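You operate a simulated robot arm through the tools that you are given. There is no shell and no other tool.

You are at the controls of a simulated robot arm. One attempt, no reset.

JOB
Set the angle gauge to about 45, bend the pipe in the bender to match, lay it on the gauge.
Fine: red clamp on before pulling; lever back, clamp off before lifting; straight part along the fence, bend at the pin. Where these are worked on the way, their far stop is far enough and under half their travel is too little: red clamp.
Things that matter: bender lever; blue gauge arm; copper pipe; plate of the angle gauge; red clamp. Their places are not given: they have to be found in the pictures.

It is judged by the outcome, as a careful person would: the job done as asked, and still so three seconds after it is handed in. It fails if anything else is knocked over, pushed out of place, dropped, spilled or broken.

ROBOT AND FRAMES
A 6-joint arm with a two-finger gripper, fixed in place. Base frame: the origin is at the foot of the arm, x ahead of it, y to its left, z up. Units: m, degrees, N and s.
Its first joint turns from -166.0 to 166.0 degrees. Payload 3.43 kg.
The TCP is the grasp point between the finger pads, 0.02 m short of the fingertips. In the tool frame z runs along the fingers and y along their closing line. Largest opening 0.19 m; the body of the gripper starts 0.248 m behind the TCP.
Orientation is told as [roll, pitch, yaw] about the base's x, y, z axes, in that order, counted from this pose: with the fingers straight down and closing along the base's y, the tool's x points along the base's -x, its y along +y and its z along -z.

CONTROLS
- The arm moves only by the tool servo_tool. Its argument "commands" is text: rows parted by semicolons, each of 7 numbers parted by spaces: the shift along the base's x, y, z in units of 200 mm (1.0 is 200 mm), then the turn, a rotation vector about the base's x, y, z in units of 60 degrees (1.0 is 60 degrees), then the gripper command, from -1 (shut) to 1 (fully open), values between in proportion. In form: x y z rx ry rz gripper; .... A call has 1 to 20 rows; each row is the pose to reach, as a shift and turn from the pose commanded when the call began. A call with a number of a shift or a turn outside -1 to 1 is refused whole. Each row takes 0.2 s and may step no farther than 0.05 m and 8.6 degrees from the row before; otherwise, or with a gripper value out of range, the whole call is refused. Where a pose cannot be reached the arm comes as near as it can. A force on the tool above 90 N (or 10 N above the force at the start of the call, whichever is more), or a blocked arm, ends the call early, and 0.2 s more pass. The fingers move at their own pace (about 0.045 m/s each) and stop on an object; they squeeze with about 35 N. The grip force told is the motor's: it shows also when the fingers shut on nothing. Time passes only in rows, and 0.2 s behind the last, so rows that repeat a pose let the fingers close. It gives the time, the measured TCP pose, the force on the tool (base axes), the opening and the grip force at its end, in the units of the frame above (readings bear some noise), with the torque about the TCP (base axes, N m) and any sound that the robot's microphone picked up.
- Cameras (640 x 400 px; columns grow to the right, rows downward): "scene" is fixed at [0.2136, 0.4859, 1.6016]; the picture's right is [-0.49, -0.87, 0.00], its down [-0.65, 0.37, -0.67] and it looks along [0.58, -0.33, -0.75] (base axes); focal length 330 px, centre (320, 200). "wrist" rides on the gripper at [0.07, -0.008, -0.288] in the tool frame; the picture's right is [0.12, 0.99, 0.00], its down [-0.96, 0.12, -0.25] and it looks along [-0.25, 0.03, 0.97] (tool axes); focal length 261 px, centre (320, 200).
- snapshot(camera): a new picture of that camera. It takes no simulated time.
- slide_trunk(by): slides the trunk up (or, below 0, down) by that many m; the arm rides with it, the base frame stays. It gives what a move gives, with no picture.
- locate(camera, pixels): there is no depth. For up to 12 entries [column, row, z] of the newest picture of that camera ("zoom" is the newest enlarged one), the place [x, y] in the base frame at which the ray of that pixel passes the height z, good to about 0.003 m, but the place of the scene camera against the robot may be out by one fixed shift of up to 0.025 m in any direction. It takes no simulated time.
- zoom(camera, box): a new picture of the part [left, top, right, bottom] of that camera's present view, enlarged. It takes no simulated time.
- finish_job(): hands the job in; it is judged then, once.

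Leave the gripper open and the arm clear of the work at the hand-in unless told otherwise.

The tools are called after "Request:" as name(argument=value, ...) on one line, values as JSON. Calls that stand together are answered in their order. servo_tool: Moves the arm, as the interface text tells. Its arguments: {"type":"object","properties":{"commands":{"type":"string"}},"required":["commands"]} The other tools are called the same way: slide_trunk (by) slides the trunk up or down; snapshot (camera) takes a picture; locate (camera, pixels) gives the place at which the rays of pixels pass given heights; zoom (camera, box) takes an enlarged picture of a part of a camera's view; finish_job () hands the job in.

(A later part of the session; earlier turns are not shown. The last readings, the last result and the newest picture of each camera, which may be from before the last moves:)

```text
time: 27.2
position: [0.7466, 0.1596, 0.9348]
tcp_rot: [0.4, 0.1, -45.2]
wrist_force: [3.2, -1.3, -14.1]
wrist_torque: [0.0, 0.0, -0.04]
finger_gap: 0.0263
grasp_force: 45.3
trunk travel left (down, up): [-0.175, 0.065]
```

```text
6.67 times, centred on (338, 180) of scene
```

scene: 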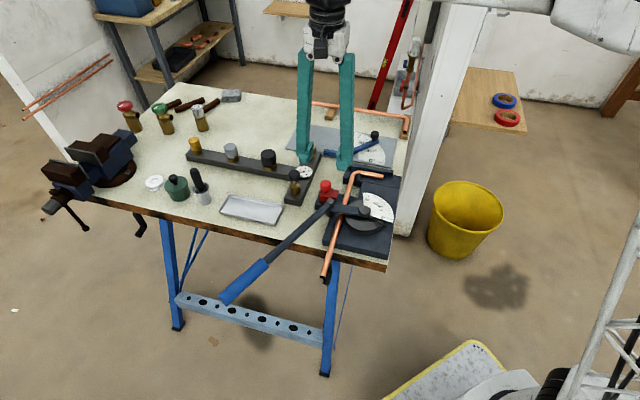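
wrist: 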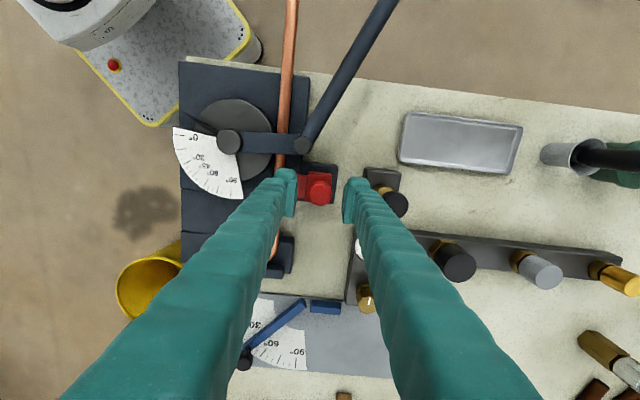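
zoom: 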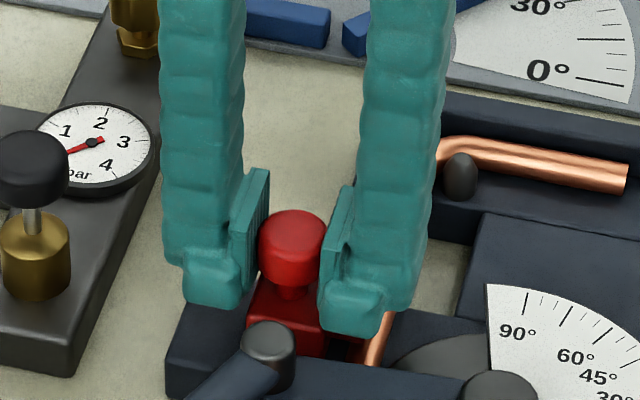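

Still moving: 23 mm slid, only light force. I'll keep going in 2 mm steps.

Request:
servo_tool(commands="-0.0071 -0.0071 0 0 0 0 -1; -0.0141 -0.0141 0 0 0 0 -1; -0.0212 -0.0212 0 0 0 0 -1; -0.0212 -0.0212 0 0 0 0 -1")

Request:
zoom(camera="scene", box=[290, 150, 386, 210])

Request:
zoom(camera="wrist", box=[220, 80, 400, 230])

```text
time: 28.2
position: [0.7425, 0.1553, 0.9349]
tcp_rot: [0.2, 0.1, -45.1]
wrist_force: [4.3, -3.4, -18.7]
wrist_torque: [-0.09, -0.1, 0.02]
finger_gap: 0.0258
grasp_force: 44.9
trunk travel left (down, up): [-0.175, 0.065]
```

```text
6.67 times, centred on (338, 180) of scene
```

zoom: 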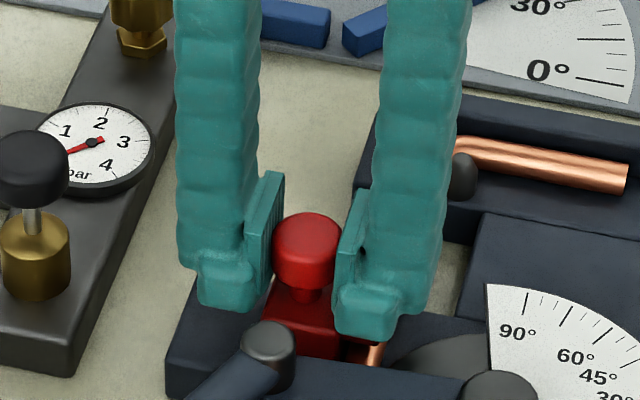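

```text
2.67 times, centred on (310, 155) of wrist
```

zoom: 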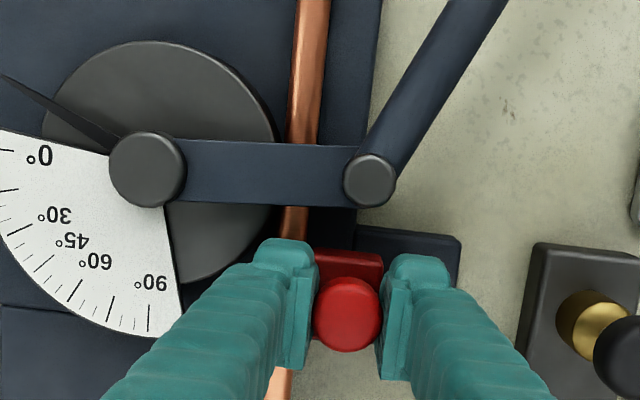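

29 mm slid and still no stop. The left finger is passing above the pipe. I'll continue carefully.

Request:
servo_tool(commands="-0.0071 -0.0071 0 0 0 0 -1; -0.0141 -0.0141 0 0 0 0 -1; -0.0141 -0.0141 0 0 0 0 -1")

Request:
zoom(camera="wrist", box=[270, 130, 370, 230])

Request:
zoom(camera="scene", box=[310, 165, 374, 205])

```text
time: 29.0
position: [0.7411, 0.1546, 0.9341]
tcp_rot: [0.4, -0.1, -45.1]
wrist_force: [32.1, 22.9, -21.3]
wrist_torque: [-0.1, -0.26, 0.24]
finger_gap: 0.0262
grasp_force: 44.9
trunk travel left (down, up): [-0.175, 0.065]
```

```text
4.00 times, centred on (320, 180) of wrist
```

zoom: 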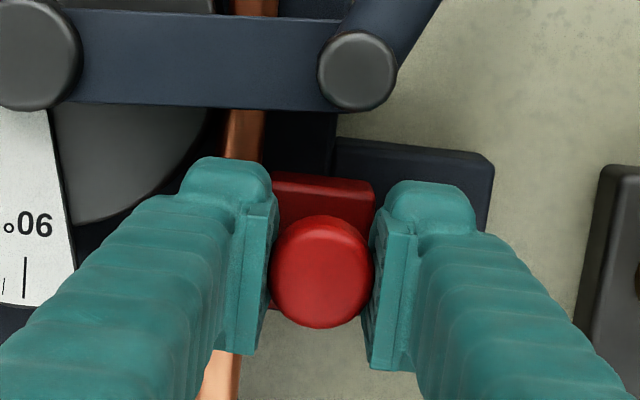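

```text
10.00 times, centred on (342, 185) of scene
```

zoom: 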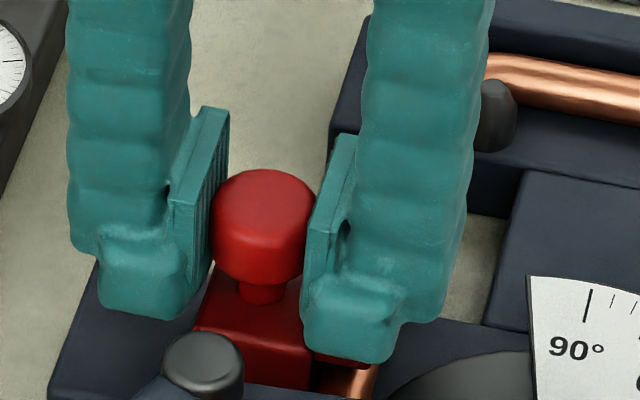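

The force rose to about 39 N at roughly 30 mm, so the clamp is against its far stop. I'll relax, open the fingers just enough and lift straight off.

Request:
servo_tool(commands="0.006 0.006 0 0 0 0 -0.63; 0.006 0.006 0 0 0 0 -0.63; 0.006 0.006 0.05 0 0 0 -0.63; 0.006 0.006 0.15 0 0 0 -0.63; 0.006 0.006 0.35 0 0 0 -0.4; 0.006 0.006 0.55 0 0 0 -0.3; 0.006 0.006 0.55 0 0 0 -0.3")

Request:
snapshot(camera="wrist")

Request:
zoom(camera="scene", box=[310, 160, 406, 220])

Request:
zoom(camera="wrist", box=[180, 60, 350, 220])

```text
time: 30.6
position: [0.7402, 0.1561, 1.0457]
tcp_rot: [0.5, 0.1, -45.1]
wrist_force: [-0.5, 0.5, 0.7]
wrist_torque: [-0.01, 0.02, -0.01]
finger_gap: 0.0668
grasp_force: 0.1
trunk travel left (down, up): [-0.175, 0.065]
```

```text
taken
```

wrist: 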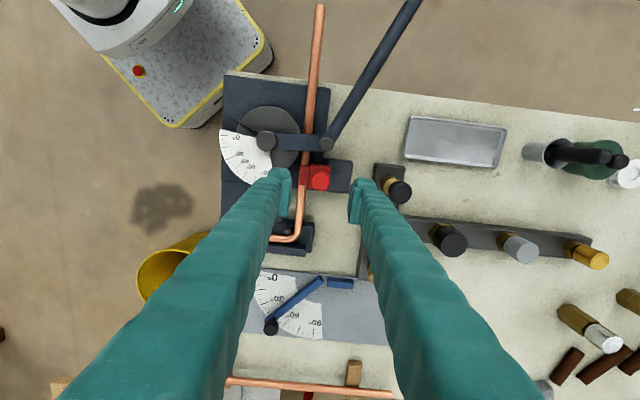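

```text
6.67 times, centred on (358, 190) of scene
```

zoom: 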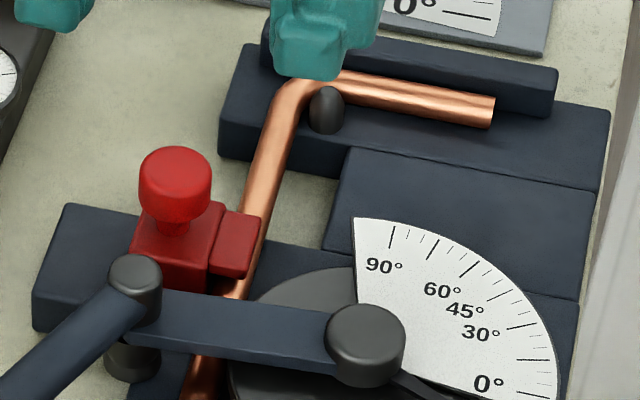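

```text
2.50 times, centred on (265, 140) of wrist
```

zoom: 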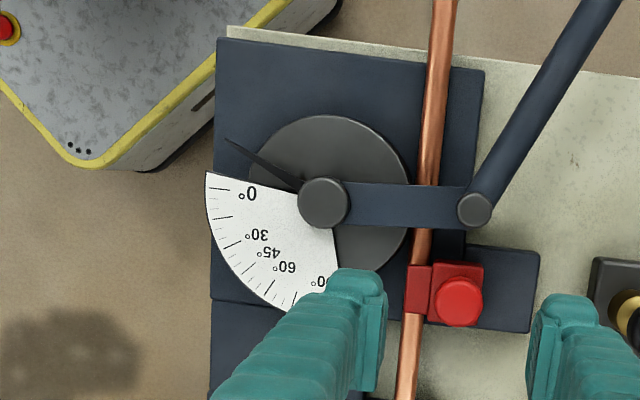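

The clamp jaw is pressed on the pipe. Next is the lever: I'll move toward the blue grip near (0.61, 0.45), yaw to about −69° and open the fingers.

Request:
servo_tool(commands="-0.08 0.16 0.03 0 0 -0.05 0; -0.16 0.32 0.06 0 0 -0.1 0; -0.24 0.48 0.1 0 0 -0.15 0; -0.32 0.64 0.12 0 0 -0.2 0; -0.38 0.8 0.12 0 0 -0.3 0; -0.42 0.95 0.12 0 0 -0.4 0; -0.42 0.95 0.12 0 0 -0.4 0")

Request:
servo_tool(commands="-0.1 0.18 0 0 0 0 0; -0.2 0.36 0 0 0 0 0; -0.2 0.36 0 0 0 0 0")

Request:
snapshot(camera="wrist")

Request:
snapshot(camera="scene")

```text
time: 32.2
position: [0.6559, 0.3455, 1.0673]
tcp_rot: [0.3, 0.0, -69.1]
wrist_force: [-0.2, 0.2, 0.1]
wrist_torque: [0.03, -0.02, -0.03]
finger_gap: 0.095
grasp_force: 0.1
trunk travel left (down, up): [-0.175, 0.065]
```

```text
time: 33.0
position: [0.6154, 0.4172, 1.0666]
tcp_rot: [0.2, 0.0, -69.1]
wrist_force: [0.3, 0.5, 0.3]
wrist_torque: [0.03, 0.0, 0.0]
finger_gap: 0.0951
grasp_force: 0.0
trunk travel left (down, up): [-0.175, 0.065]
```

```text
taken
```

wrist: 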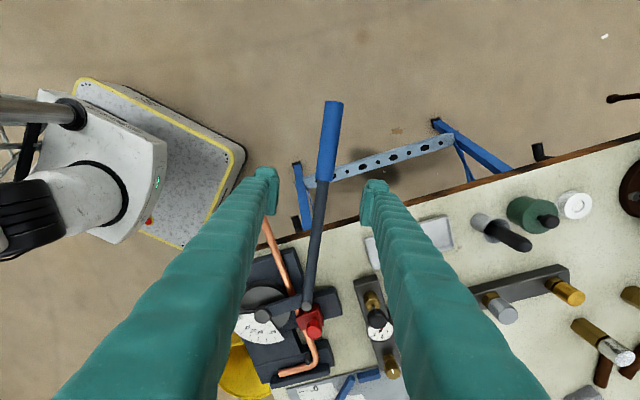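

```text
taken
```

scene: 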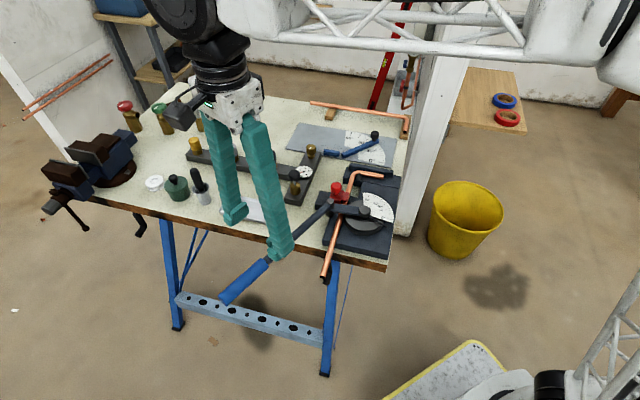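

The blue grip runs from about (0.626, 0.415) to (0.583, 0.524), direction ≈111°, z≈0.93–0.94. I'll go over its middle and come partly down.

Request:
servo_tool(commands="-0.03 0.13 0 0 0 0 -0.2; -0.052 0.254 -0.1 0 0 0 -0.35; -0.052 0.254 -0.25 0 0 0 -0.4; -0.052 0.254 -0.4 0 0 0 -0.4; -0.052 0.254 -0.45 0 0 0 -0.4; -0.052 0.254 -0.45 0 0 0 -0.4")

Request:
snapshot(camera="wrist")

Request:
zoom(camera="scene", box=[200, 190, 360, 310])

```text
time: 34.4
position: [0.6057, 0.4676, 0.9808]
tcp_rot: [0.3, 0.0, -69.0]
wrist_force: [0.3, 0.7, 0.2]
wrist_torque: [-0.02, -0.04, -0.04]
finger_gap: 0.0569
grasp_force: 0.0
trunk travel left (down, up): [-0.175, 0.065]
```

```text
taken
```

wrist: 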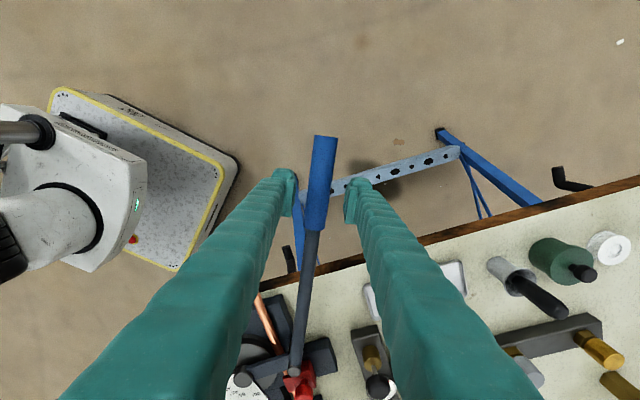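

```text
3.33 times, centred on (280, 250) of scene
```

zoom: 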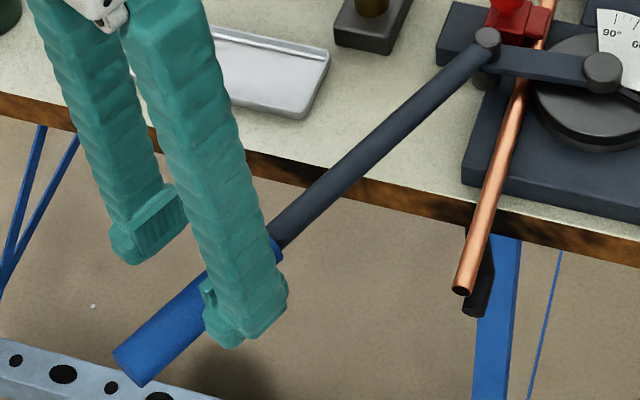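

The grip is centred between the fingers, with its top near z≈0.94. I'll lower to z≈0.925 and close.

Request:
servo_tool(commands="-0.01 0 -0.1 0 0 0 -0.4; -0.01 0 -0.2 0 0 0 -0.4; -0.01 0 -0.275 0 0 0 -0.4; -0.01 0 -0.275 0 0 0 -1; -0.01 0 -0.275 0 0 0 -1; -0.01 0 -0.275 0 0 0 -1; -0.01 0 -0.275 0 0 0 -1")

Request:
zoom(camera="scene", box=[200, 190, 360, 310])

Request:
snapshot(camera="wrist")

```text
time: 36.0
position: [0.6037, 0.4681, 0.9234]
tcp_rot: [0.4, 0.0, -69.2]
wrist_force: [-2.9, 0.2, -3.5]
wrist_torque: [0.1, 0.02, -1.26]
finger_gap: 0.0261
grasp_force: 44.4
trunk travel left (down, up): [-0.175, 0.065]
```

```text
3.33 times, centred on (280, 250) of scene
```

zoom: 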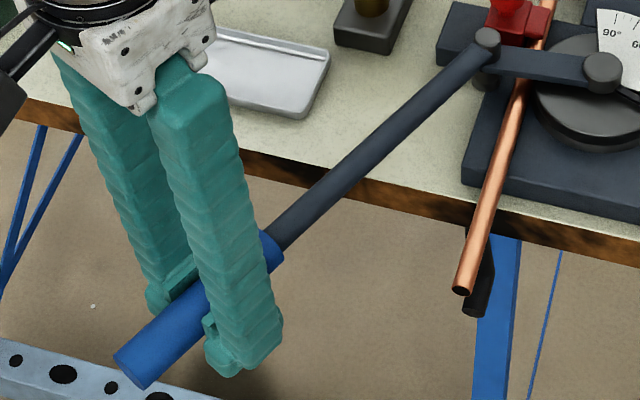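

```text
taken
```

wrist: 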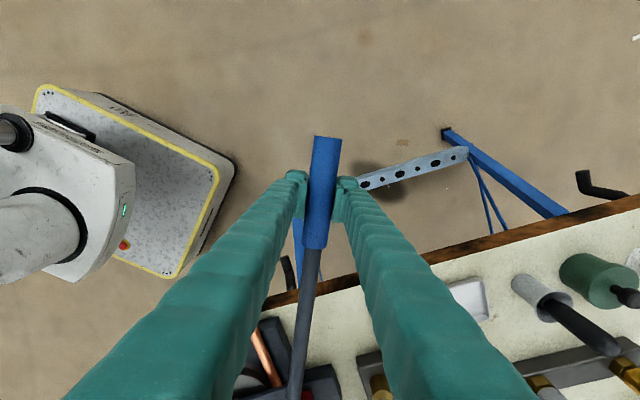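

The grip is held (gap 0.026). I'll swing the lever about the hub (0.6455, 0.1275), radius 0.343, 16° first while watching the pointer.

Request:
servo_tool(commands="-0.059 -0.008 0 0 0 0.0333 -1; -0.1185 -0.0185 0 0 0 0.0667 -1; -0.177 -0.031 0 0 0 0.1 -1; -0.235 -0.0455 0 0 0 0.1333 -1; -0.292 -0.062 0 0 0 0.1667 -1; -0.3495 -0.0805 0 0 0 0.2 -1; -0.4055 -0.101 0 0 0 0.2333 -1; -0.461 -0.1235 0 0 0 0.2667 -1; -0.461 -0.1235 0 0 0 0.2667 -1")

Request:
zoom(camera="scene", box=[280, 160, 440, 280])

Request:
snapshot(camera="wrist")

```text
time: 38.0
position: [0.5114, 0.4425, 0.9231]
tcp_rot: [0.3, 0.0, -53.0]
wrist_force: [-9.9, 9.4, -10.1]
wrist_torque: [0.15, 0.05, -1.47]
finger_gap: 0.0264
grasp_force: 44.5
trunk travel left (down, up): [-0.175, 0.065]
```

```text
3.33 times, centred on (360, 220) of scene
```

zoom: 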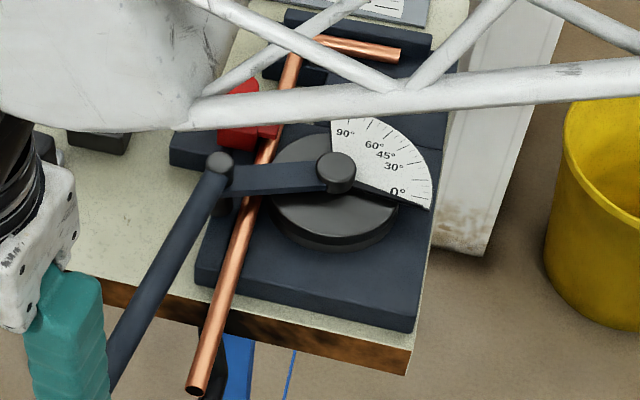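

```text
taken
```

wrist: 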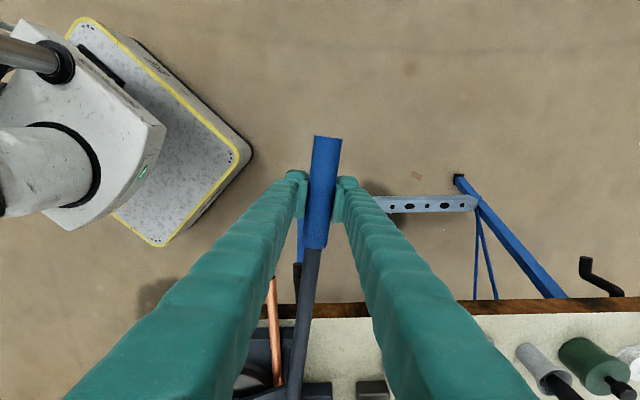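

The lever turned freely. I'll zoom in to read the pointer.

Request:
zoom(camera="scene", box=[330, 180, 402, 225])

```text
8.89 times, centred on (366, 202) of scene
```

zoom: 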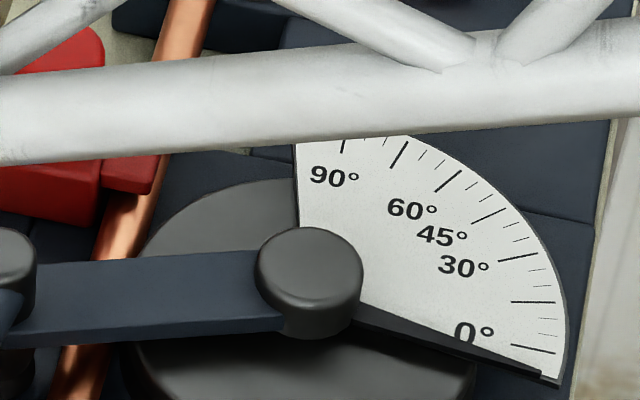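

The pointer is about 8° short of 0. I'll turn 8° more in 2° rows.

Request:
servo_tool(commands="-0.0545 -0.0245 0 0 0 0.0333 -1; -0.1085 -0.0505 0 0 0 0.0667 -1; -0.1615 -0.0785 0 0 0 0.1 -1; -0.213 -0.1085 0 0 0 0.1333 -1; -0.213 -0.1085 0 0 0 0.1333 -1")

Request:
zoom(camera="scene", box=[330, 180, 402, 225])

Request:
snapshot(camera="scene")

```text
time: 39.2
position: [0.4689, 0.4206, 0.9231]
tcp_rot: [0.2, -0.1, -45.0]
wrist_force: [-10.8, 8.7, -23.5]
wrist_torque: [-0.18, -0.1, -1.33]
finger_gap: 0.0259
grasp_force: 44.8
trunk travel left (down, up): [-0.175, 0.065]
```

```text
8.89 times, centred on (366, 202) of scene
```

zoom: 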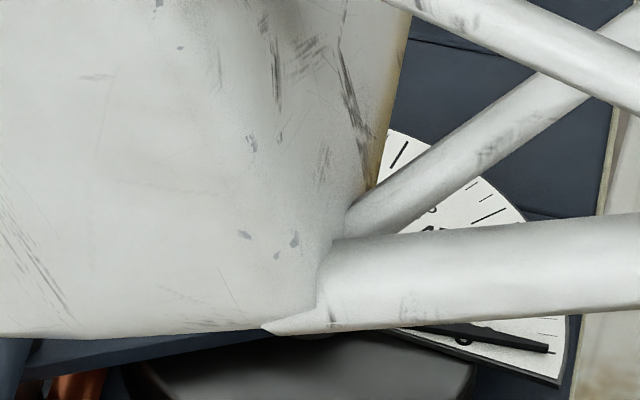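

```text
taken
```

scene: 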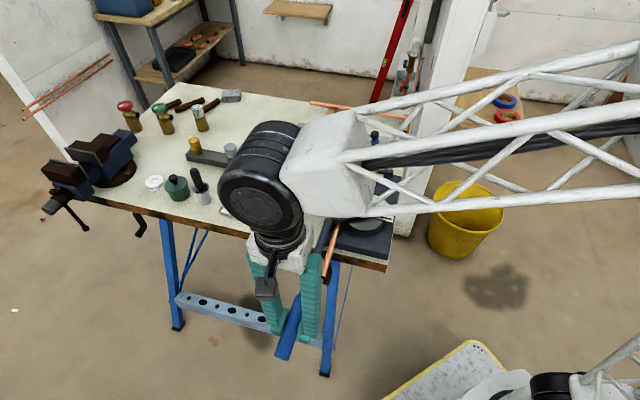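

The pointer sits at about 0, so the roller is at the pipe. I'll bend slowly, 15° in 2.5° rows, lowering slightly because the handle pulls the tool down a little.

Request:
servo_tool(commands="-0.063 -0.04 -0.003 0 0 0.0417 -1; -0.1245 -0.0825 -0.005 0 0 0.0833 -1; -0.1835 -0.128 -0.008 0 0 0.125 -1; -0.241 -0.1755 -0.01 0 0 0.1667 -1; -0.296 -0.226 -0.01 0 0 0.2083 -1; -0.349 -0.2785 -0.01 0 0 0.25 -1; -0.349 -0.2785 -0.01 0 0 0.25 -1")

Request:
snapshot(camera="scene")

Request:
snapshot(camera="wrist")

```text
time: 40.8
position: [0.3979, 0.366, 0.9233]
tcp_rot: [0.4, 0.0, -30.0]
wrist_force: [3.6, 25.7, 32.7]
wrist_torque: [-0.09, 0.06, -1.28]
finger_gap: 0.0261
grasp_force: 45.2
trunk travel left (down, up): [-0.175, 0.065]
```

```text
taken
```

scene: 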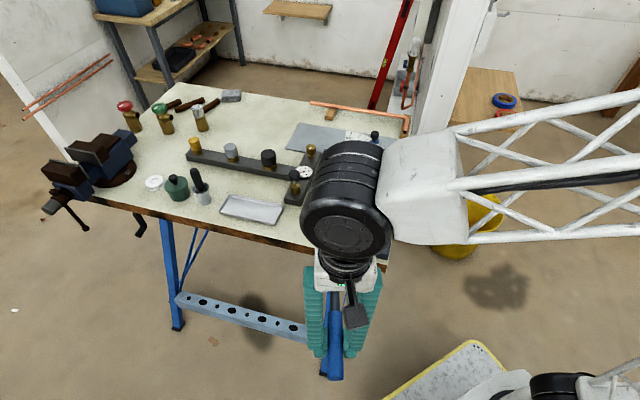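

```text
taken
```

wrist: 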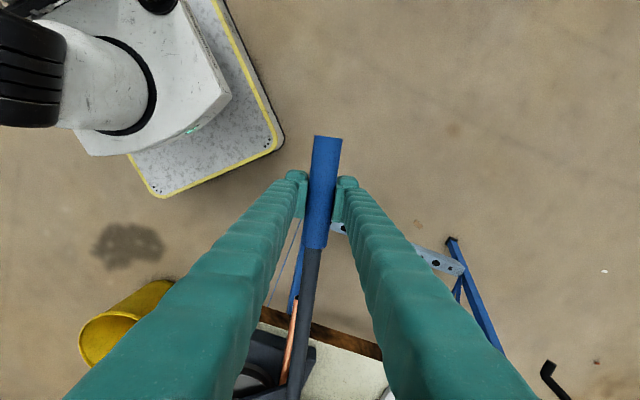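

The bend is progressing with about 20 N tangential. I'll undo the small z offset and bend 15° more.

Request:
servo_tool(commands="-0.051 -0.055 0.004 0 0 0.0417 -1; -0.0995 -0.1125 0.008 0 0 0.0833 -1; -0.145 -0.172 0.01 0 0 0.125 -1; -0.188 -0.233 0.01 0 0 0.1667 -1; -0.2285 -0.296 0.01 0 0 0.2083 -1; -0.2665 -0.361 0.01 0 0 0.25 -1; -0.2665 -0.361 0.01 0 0 0.25 -1")

Request:
snapshot(camera="scene")

Request:
snapshot(camera="wrist")

```text
time: 42.4
position: [0.3463, 0.2946, 0.9224]
tcp_rot: [0.2, 0.1, -15.0]
wrist_force: [-2.4, 23.9, -32.0]
wrist_torque: [-0.37, -0.05, -1.36]
finger_gap: 0.0259
grasp_force: 44.8
trunk travel left (down, up): [-0.175, 0.065]
```

```text
taken
```

scene: 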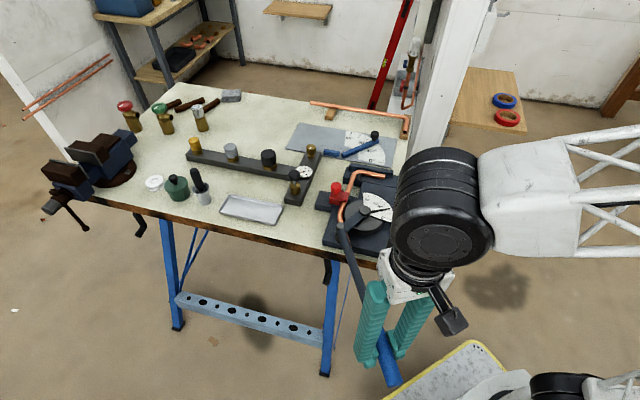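

```text
taken
```

wrist: 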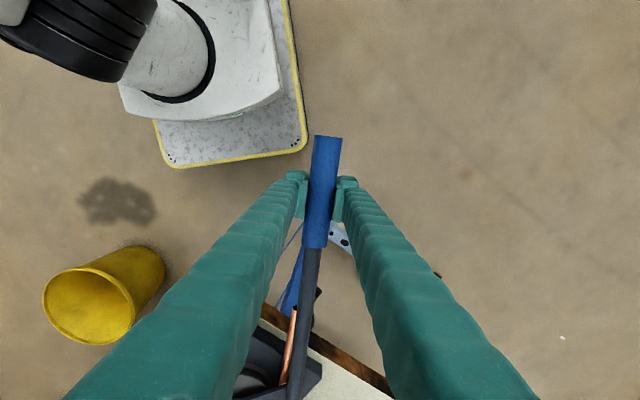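

The dial is visible again in the scene. I'll zoom on it.

Request:
zoom(camera="scene", box=[330, 180, 402, 225])

Request:
zoom(camera="scene", box=[300, 155, 420, 245])

```text
8.89 times, centred on (366, 202) of scene
```

zoom: 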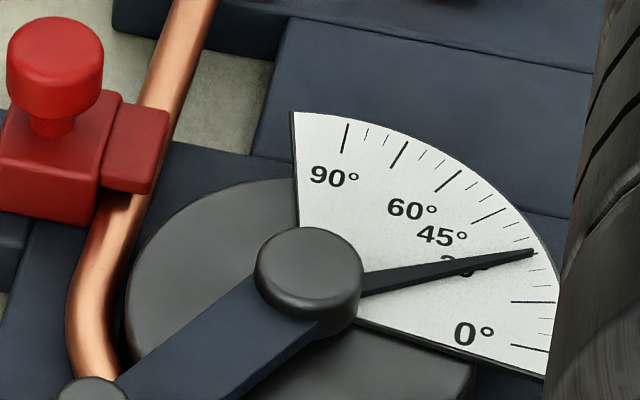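

```text
4.44 times, centred on (360, 200) of scene
```

zoom: 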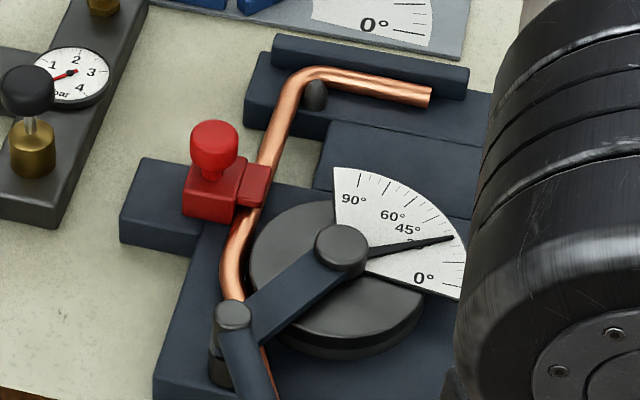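

The pointer reads about 30°, matching my swing. I'll turn 15.5° more, to about 45–46.

Request:
servo_tool(commands="-0.035 -0.066 -0.003 0 0 0.0417 -1; -0.067 -0.1335 -0.005 0 0 0.0833 -1; -0.096 -0.2025 -0.005 0 0 0.125 -1; -0.1225 -0.2725 -0.005 0 0 0.1667 -1; -0.1455 -0.3435 -0.005 0 0 0.2083 -1; -0.169 -0.43 -0.005 0 0 0.2583 -1; -0.169 -0.43 -0.005 0 0 0.2583 -1")

Request:
zoom(camera="scene", box=[330, 180, 402, 225])

Request:
zoom(camera="scene", box=[300, 155, 420, 245])

```text
time: 44.0
position: [0.3122, 0.2075, 0.923]
tcp_rot: [0.3, 0.0, 0.4]
wrist_force: [-1.9, 22.5, 8.5]
wrist_torque: [-0.24, -0.03, -1.04]
finger_gap: 0.0258
grasp_force: 44.7
trunk travel left (down, up): [-0.175, 0.065]
```

```text
8.89 times, centred on (366, 202) of scene
```

zoom: 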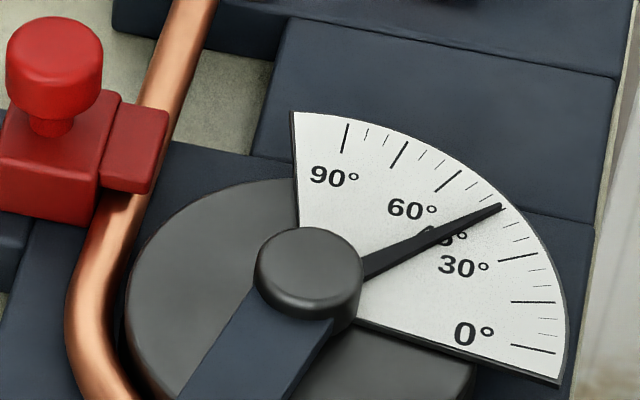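

```text
4.44 times, centred on (360, 200) of scene
```

zoom: 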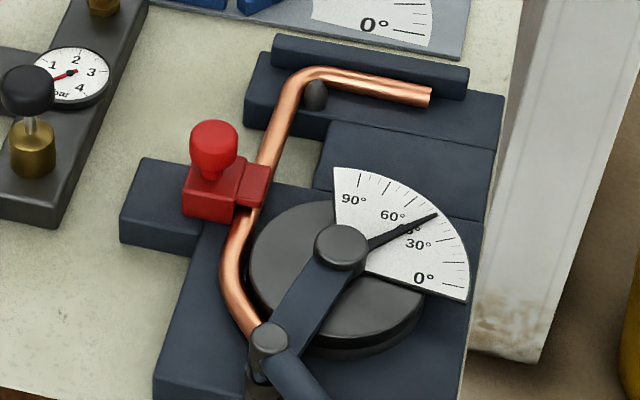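

The pointer is on 45°. Before letting go I'll record how the pipe looks, then swing the lever back 20° and compare for spring-back.

Request:
zoom(camera="scene", box=[310, 180, 430, 270])

Request:
servo_tool(commands="0.0205 0.072 0 0 0 -0.0417 -1; 0.041 0.144 0 0 0 -0.0833 -1; 0.0945 0.2835 0 0 0 -0.1667 -1; 0.16 0.418 0 0 0 -0.25 -1; 0.237 0.546 0 0 0 -0.3333 -1; 0.237 0.546 0 0 0 -0.3333 -1")

Request:
zoom(camera="scene", box=[310, 180, 430, 270])

```text
4.44 times, centred on (370, 225) of scene
```

zoom: 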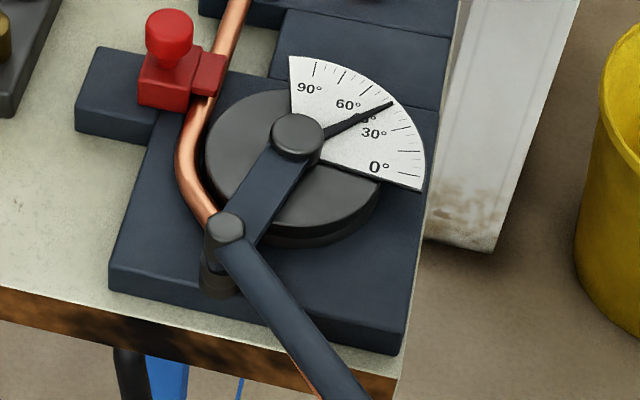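

```text
time: 45.4
position: [0.3593, 0.3161, 0.9237]
tcp_rot: [0.3, -0.1, -19.6]
wrist_force: [-2.7, -1.2, 13.3]
wrist_torque: [-0.16, -0.48, -1.22]
finger_gap: 0.0259
grasp_force: 45.5
trunk travel left (down, up): [-0.175, 0.065]
```

```text
4.44 times, centred on (370, 225) of scene
```

zoom: 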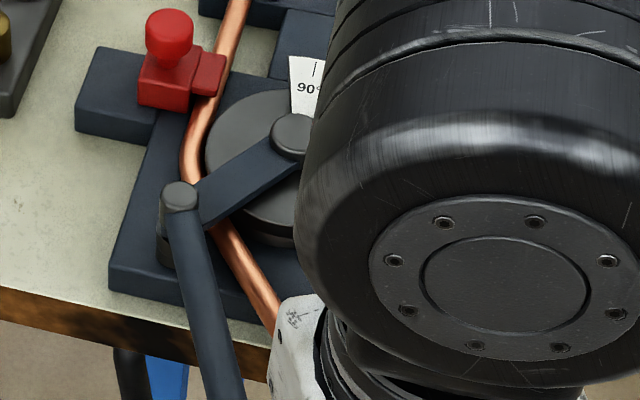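

The pipe keeps its bend. I'll swing the lever back toward its start.

Request:
servo_tool(commands="0.088 0.121 0 0 0 -0.0833 -1; 0.186 0.234 0 0 0 -0.1667 -1; 0.294 0.3375 0 0 0 -0.25 -1; 0.41 0.432 0 0 0 -0.3333 -1; 0.534 0.5155 0 0 0 -0.4167 -1; 0.6645 0.588 0 0 0 -0.5 -1; 0.8015 0.649 0 0 0 -0.5833 -1; 0.9425 0.6975 0 0 0 -0.6667 -1; 0.9425 0.6975 0 0 0 -0.6667 -1")

Request:
zoom(camera="scene", box=[280, 160, 440, 280])

```text
time: 47.4
position: [0.5485, 0.4537, 0.9217]
tcp_rot: [0.4, 0.0, -59.7]
wrist_force: [-0.7, -6.6, -3.1]
wrist_torque: [-0.03, -0.15, -1.39]
finger_gap: 0.0261
grasp_force: 45.0
trunk travel left (down, up): [-0.175, 0.065]
```

```text
3.33 times, centred on (360, 220) of scene
```

zoom: 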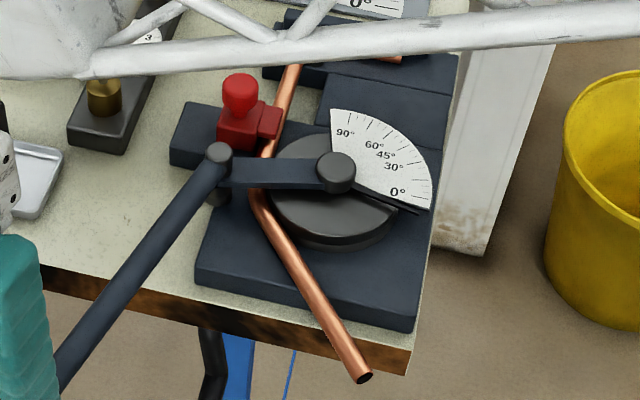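

Lever nearly back. The last 9.5° to the start position, then release and lift.

Request:
servo_tool(commands="0.073 0.019 0 0 0 -0.0417 -1; 0.1455 0.036 0 0 0 -0.0833 -1; 0.212 0.048 0 0 0 -0.1208 -1; 0.274 0.0565 0 0 0 -0.156 -1; 0.274 0.0565 0 0 0 -0.156 -1")

Request:
servo_tool(commands="0 0 0 0 0 0 -0.6; 0 0 0 0 0 0 -0.4; 0 0 0 0 0 0 -0.4; 0 0 0.15 0 0 0 -0.4; 0 0 0.35 0 0 0 -0.4; 0 0 0.55 0 0 0 -0.3; 0 0 0.7 0 0 0 -0.3")

Request:
zoom(camera="scene", box=[280, 160, 440, 280])

Request:
snapshot(camera="wrist")

```text
time: 48.6
position: [0.6029, 0.4656, 0.9232]
tcp_rot: [0.3, 0.1, -68.9]
wrist_force: [-4.0, -5.5, -7.5]
wrist_torque: [0.07, -0.03, -1.51]
finger_gap: 0.0262
grasp_force: 45.2
trunk travel left (down, up): [-0.175, 0.065]
```

```text
time: 50.2
position: [0.6042, 0.4679, 1.0628]
tcp_rot: [0.3, 0.0, -69.0]
wrist_force: [0.6, -0.3, -0.2]
wrist_torque: [-0.04, 0.03, 0.0]
finger_gap: 0.0666
grasp_force: 0.1
trunk travel left (down, up): [-0.175, 0.065]
```

```text
3.33 times, centred on (360, 220) of scene
```

zoom: 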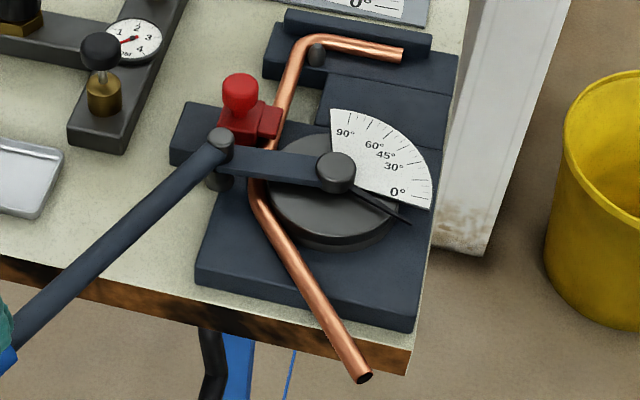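

```text
taken
```

wrist: 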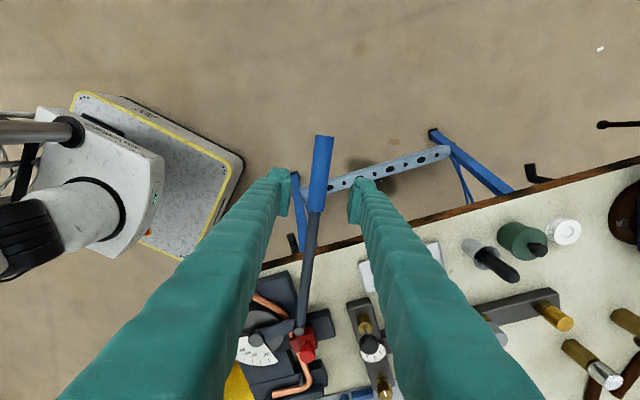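

The lever is back at its start (pointer in its original place) and the pipe is bent about 45°. Next I'll move above the clamp knob at (0.741, 0.155), yaw −45°, to slide it back off.

Request:
servo_tool(commands="0.08 -0.18 0 0 0 0.07 -0.3; 0.16 -0.36 0 0 0 0.14 -0.4; 0.24 -0.54 0 0 0 0.21 -0.45; 0.32 -0.72 0 0 0 0.28 -0.45; 0.4 -0.9 0 0 0 0.35 -0.45; 0.43 -0.98 0 0 0 0.4 -0.45")

Request:
servo_tool(commands="0.08 -0.18 0 0 0 0 -0.5; 0.17 -0.36 0 0 0 0 -0.5; 0.255 -0.575 0 0 0 0 -0.5; 0.255 -0.575 -0.1 0 0 0 -0.5; 0.255 -0.575 -0.1 0 0 0 -0.5")

Request:
snapshot(camera="wrist")

Request:
zoom(camera="wrist", box=[270, 130, 370, 230])

```text
time: 51.6
position: [0.6891, 0.27, 1.0646]
tcp_rot: [0.3, 0.0, -44.9]
wrist_force: [-0.7, -0.4, 0.2]
wrist_torque: [-0.03, -0.02, -0.03]
finger_gap: 0.052
grasp_force: 0.1
trunk travel left (down, up): [-0.175, 0.065]
```

```text
time: 52.8
position: [0.74, 0.1556, 1.0423]
tcp_rot: [0.3, 0.1, -44.8]
wrist_force: [-1.4, 0.4, -0.1]
wrist_torque: [0.01, 0.01, 0.01]
finger_gap: 0.0476
grasp_force: 0.1
trunk travel left (down, up): [-0.175, 0.065]
```

```text
taken
```

wrist: 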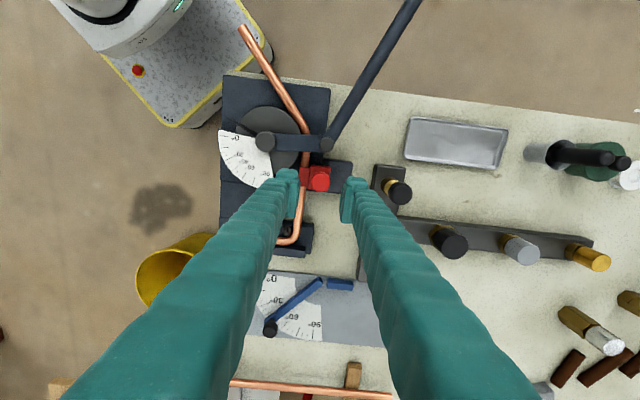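

```text
4.00 times, centred on (320, 180) of wrist
```

zoom: 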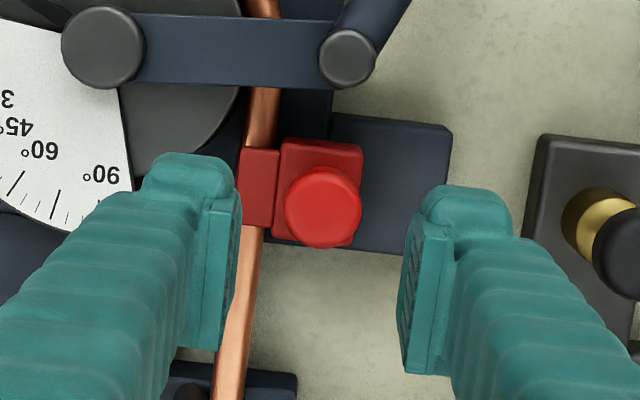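

The knob is centred between the fingers. I'll lower to z≈0.935 with a 0.04 gap and close.

Request:
servo_tool(commands="0.003 -0.003 -0.15 0 0 0 -0.58; 0.003 -0.003 -0.3 0 0 0 -0.58; 0.003 -0.003 -0.42 0 0 0 -0.58; 0.003 -0.003 -0.53 0 0 0 -0.58; 0.003 -0.003 -0.53 0 0 0 -1; 0.003 -0.003 -0.53 0 0 0 -1; 0.003 -0.003 -0.53 0 0 0 -1")

Request:
zoom(camera="scene", box=[310, 165, 374, 205])

```text
time: 54.4
position: [0.7412, 0.1551, 0.936]
tcp_rot: [0.3, 0.0, -44.8]
wrist_force: [12.3, 8.4, -4.9]
wrist_torque: [-0.04, -0.18, 0.0]
finger_gap: 0.0277
grasp_force: 45.3
trunk travel left (down, up): [-0.175, 0.065]
```

```text
10.00 times, centred on (342, 185) of scene
```

zoom: 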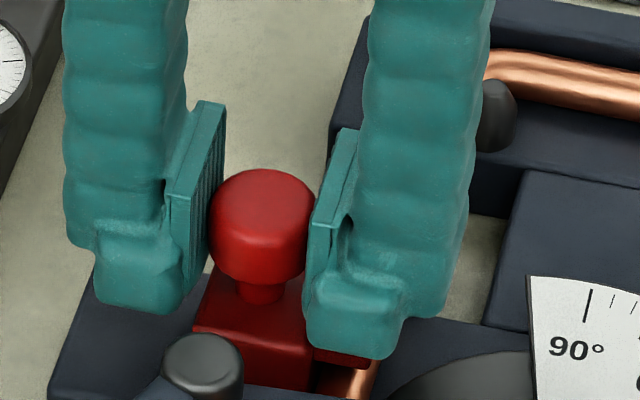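

Gripped. I'll slide the clamp back out 31 mm along (+0.707, +0.707).

Request:
servo_tool(commands="0.0141 0.0141 0 0 0 0 -1; 0.0283 0.0283 0 0 0 0 -1; 0.0424 0.0424 0 0 0 0 -1; 0.0566 0.0566 0 0 0 0 -1; 0.0707 0.0707 0 0 0 0 -1; 0.0849 0.0849 0 0 0 0 -1; 0.099 0.099 0 0 0 0 -1; 0.107 0.107 0 0 0 0 -1; 0.107 0.107 0 0 0 0 -1")

Request:
zoom(camera="scene", box=[300, 155, 380, 205])

```text
time: 56.4
position: [0.7621, 0.1761, 0.9353]
tcp_rot: [0.2, 0.1, -44.9]
wrist_force: [2.4, -4.7, -18.1]
wrist_torque: [0.0, 0.01, 0.0]
finger_gap: 0.0275
grasp_force: 45.0
trunk travel left (down, up): [-0.175, 0.065]
```

```text
8.00 times, centred on (340, 180) of scene
```

zoom: 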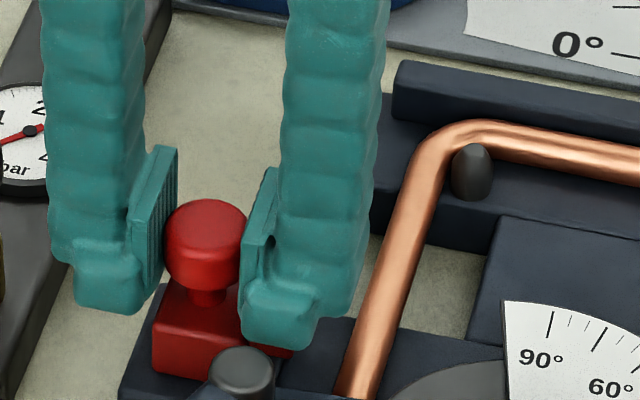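

The clamp is back off the pipe. I'll release and lift, then view the bent pipe.

Request:
servo_tool(commands="0 0 0 0 0 0 -0.5; 0 0 0 0 0 0 -0.5; 0 0 0.1 0 0 0 -0.5; 0 0 0.3 0 0 0 -0.5; 0 0 0.5 0 0 0 -0.5; 0 0 0.6 0 0 0 -0.5")

Request:
snapshot(camera="wrist")

Request:
snapshot(camera="scene")

Request:
zoom(camera="scene", box=[310, 160, 420, 260])

Request:
zoom(camera="wrist", box=[180, 20, 360, 260])

```text
time: 57.8
position: [0.7631, 0.1764, 1.0578]
tcp_rot: [0.4, 0.0, -44.9]
wrist_force: [-0.5, 0.3, -1.1]
wrist_torque: [0.0, 0.04, 0.01]
finger_gap: 0.0477
grasp_force: 0.1
trunk travel left (down, up): [-0.175, 0.065]
```

```text
taken
```

wrist: 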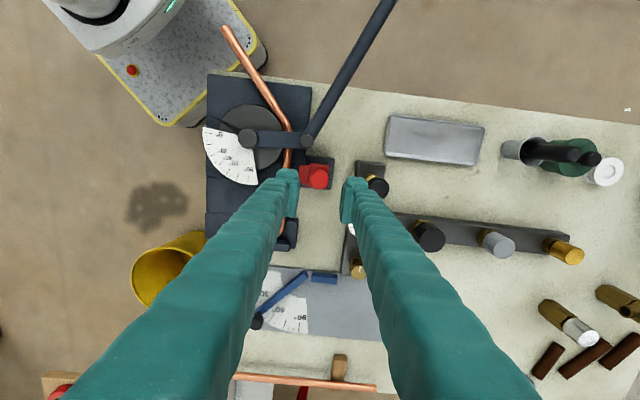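

```text
taken
```

scene: 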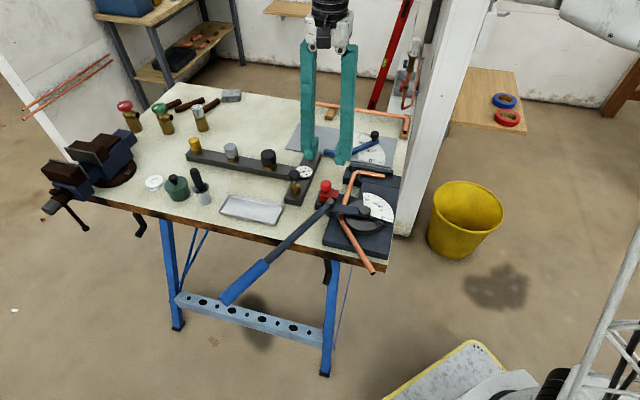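

```text
4.00 times, centred on (365, 210) of scene
```

zoom: 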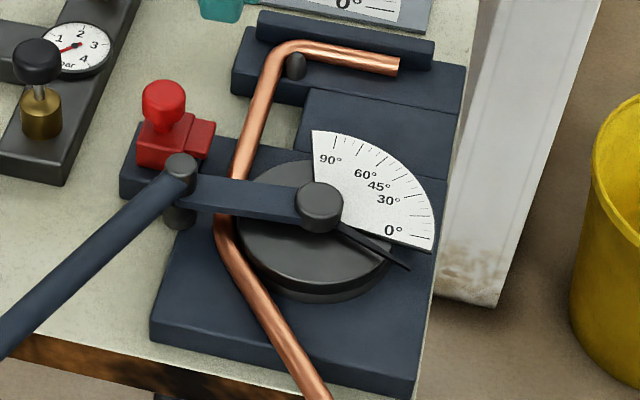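

```text
1.67 times, centred on (270, 140) of wrist
```

zoom: 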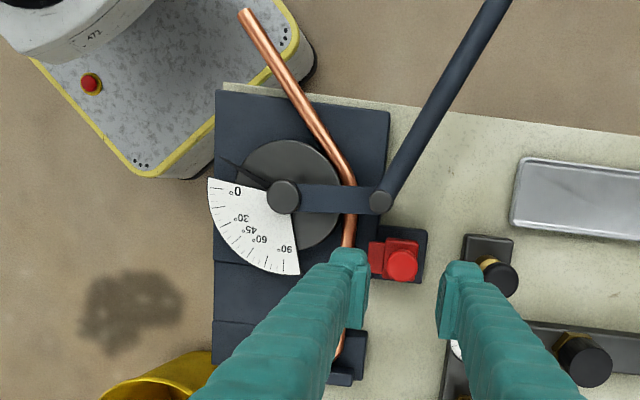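

Clamp off, lever back. By rough rays, the free leg points along ≈175° and the straight part along ≈135°, so the bend may have sprung back to about 41°. I'll take a clearer overhead view to measure it before lifting.

Request:
servo_tool(commands="0 -0.05 0.02 0 0 0.125 -0.2; 0.01 -0.1 0.04 0 0 0.25 0.2; 0.02 -0.15 0.06 0 0 0.375 0.5; 0.03 -0.2 0.08 0 0 0.5 0.8; 0.04 -0.25 0.1 0 0 0.625 1; 0.05 -0.28 0.1 0 0 0.75 1; 0.05 -0.28 0.1 0 0 0.75 1; 0.05 -0.28 0.1 0 0 0.75 1")

Request:
snapshot(camera="wrist")

Request:
zoom(camera="wrist", box=[220, 20, 420, 210])

```text
time: 59.6
position: [0.7715, 0.1202, 1.0776]
tcp_rot: [0.2, 0.0, 0.1]
wrist_force: [0.3, -0.7, -0.7]
wrist_torque: [0.03, 0.01, -0.02]
finger_gap: 0.1901
grasp_force: 0.0
trunk travel left (down, up): [-0.175, 0.065]
```

```text
taken
```

wrist: 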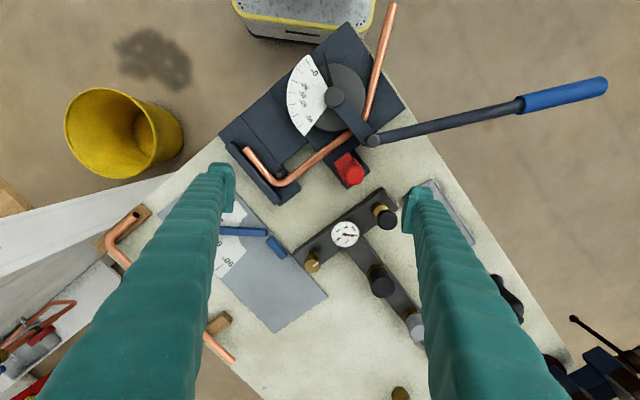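

```text
2.11 times, centred on (320, 115) of wrist
```

zoom: 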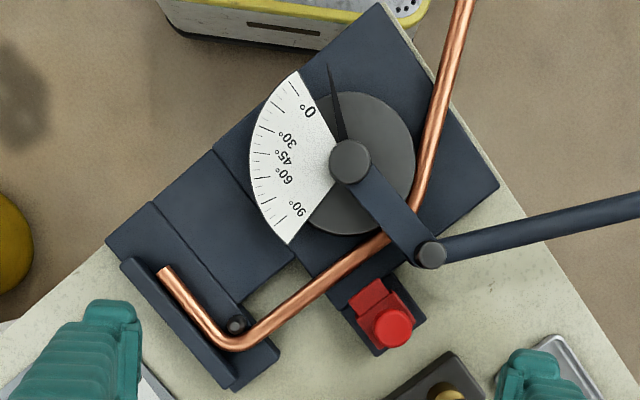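

I'll zoom in further on both legs to get precise centreline points.

Request:
zoom(camera="wrist", box=[270, 110, 366, 190])

Request:
zoom(camera="wrist", box=[340, 0, 420, 120])

```text
5.00 times, centred on (318, 150) of wrist
```

zoom: 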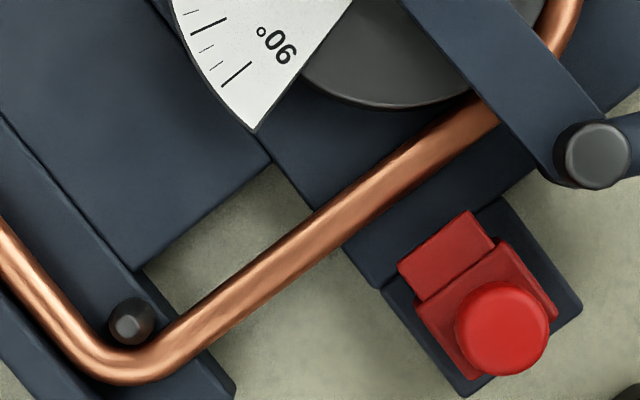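

```text
3.33 times, centred on (380, 60) of wrist
```

zoom: 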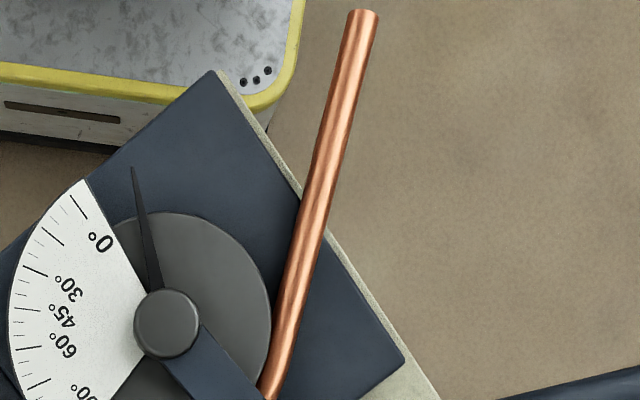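

The rays give about 41–41.5° of bend, which suggests a few degrees of spring-back. I'll compare using exactly the same scene box as before the release.

Request:
zoom(camera="scene", box=[310, 180, 430, 270])

Request:
locate(camera="wrist", pixels=[[392.6, 3.9, 0.899], [371.6, 90, 0.899], [292, 177, 0.899], [351.6, 132.4, 0.899]])

```text
4.44 times, centred on (370, 225) of scene
```

zoom: 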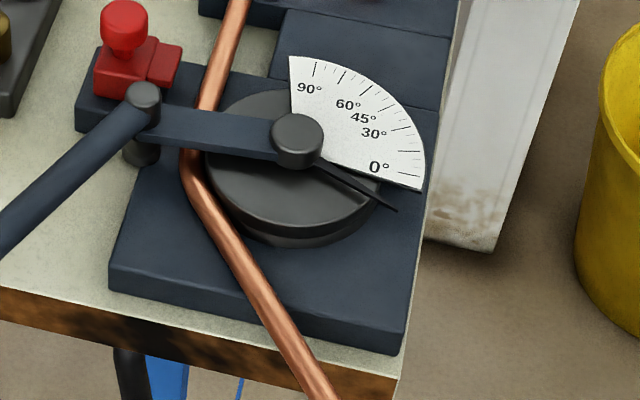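

```text
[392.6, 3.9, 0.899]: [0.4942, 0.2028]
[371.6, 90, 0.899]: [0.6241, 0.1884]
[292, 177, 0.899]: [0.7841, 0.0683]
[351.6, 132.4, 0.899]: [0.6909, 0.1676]
```

All estimates cluster around 40–41°, so the pipe sprung back roughly 4–5°. I'll re-bend to about 50 on the pointer, with the clamp on again first. Going to the clamp knob at (0.762, 0.1765).

Request:
servo_tool(commands="0 0.05 0 0 0 -0.125 0.5; -0.01 0.1 0 0 0 -0.25 0.2; -0.02 0.15 0 0 0 -0.375 -0.1; -0.03 0.2 0 0 0 -0.5 -0.3; -0.04 0.25 0 0 0 -0.625 -0.5; -0.045 0.28 -0.05 0 0 -0.75 -0.5; -0.045 0.28 -0.2 0 0 -0.75 -0.5; -0.045 0.28 -0.35 0 0 -0.75 -0.5; -0.045 0.28 -0.5 0 0 -0.75 -0.5; -0.045 0.28 -0.5 0 0 -0.75 -0.5")

Request:
zoom(camera="wrist", box=[270, 130, 370, 230])

```text
time: 61.8
position: [0.7634, 0.1766, 0.9764]
tcp_rot: [0.2, 0.0, -44.8]
wrist_force: [0.3, -0.5, 0.4]
wrist_torque: [0.02, -0.02, -0.02]
finger_gap: 0.0475
grasp_force: 0.0
trunk travel left (down, up): [-0.175, 0.065]
```

```text
4.00 times, centred on (320, 180) of wrist
```

zoom: 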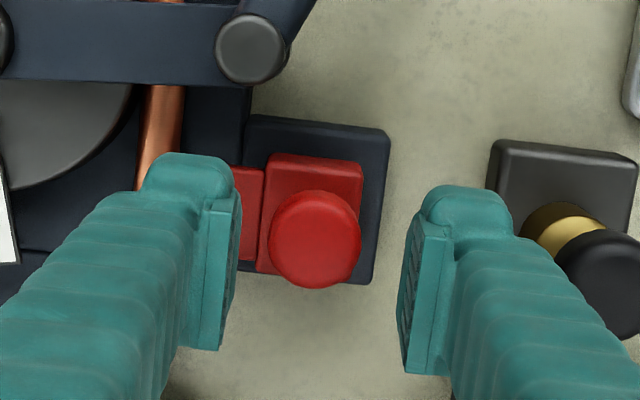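

Well placed over the knob. Now down to 0.935, grip, and slide it 30 mm onto the pipe.

Request:
servo_tool(commands="-0.005 -0.003 -0.1 0 0 0 -0.5; -0.005 -0.003 -0.205 0 0 0 -0.5; -0.005 -0.003 -0.205 0 0 0 -1; -0.005 -0.003 -0.205 0 0 0 -1; -0.005 -0.003 -0.205 0 0 0 -1; -0.005 -0.003 -0.205 0 0 0 -1")

Request:
servo_tool(commands="-0.0141 -0.0141 0 0 0 0 -1; -0.0283 -0.0283 0 0 0 0 -1; -0.0424 -0.0424 0 0 0 0 -1; -0.0566 -0.0566 0 0 0 0 -1; -0.0707 -0.0707 0 0 0 0 -1; -0.0849 -0.0849 0 0 0 0 -1; -0.099 -0.099 0 0 0 0 -1; -0.105 -0.105 0 0 0 0 -1; -0.105 -0.105 0 0 0 0 -1")

```text
time: 63.2
position: [0.7627, 0.1767, 0.9355]
tcp_rot: [0.3, 0.2, -44.9]
wrist_force: [-1.7, 1.1, -2.3]
wrist_torque: [0.05, 0.02, -0.02]
finger_gap: 0.0277
grasp_force: 45.1
trunk travel left (down, up): [-0.175, 0.065]
```

```text
time: 65.2
position: [0.742, 0.1547, 0.9352]
tcp_rot: [0.4, 0.0, -44.9]
wrist_force: [1.2, 11.3, -6.1]
wrist_torque: [0.11, -0.01, 0.03]
finger_gap: 0.0275
grasp_force: 44.9
trunk travel left (down, up): [-0.175, 0.065]
```

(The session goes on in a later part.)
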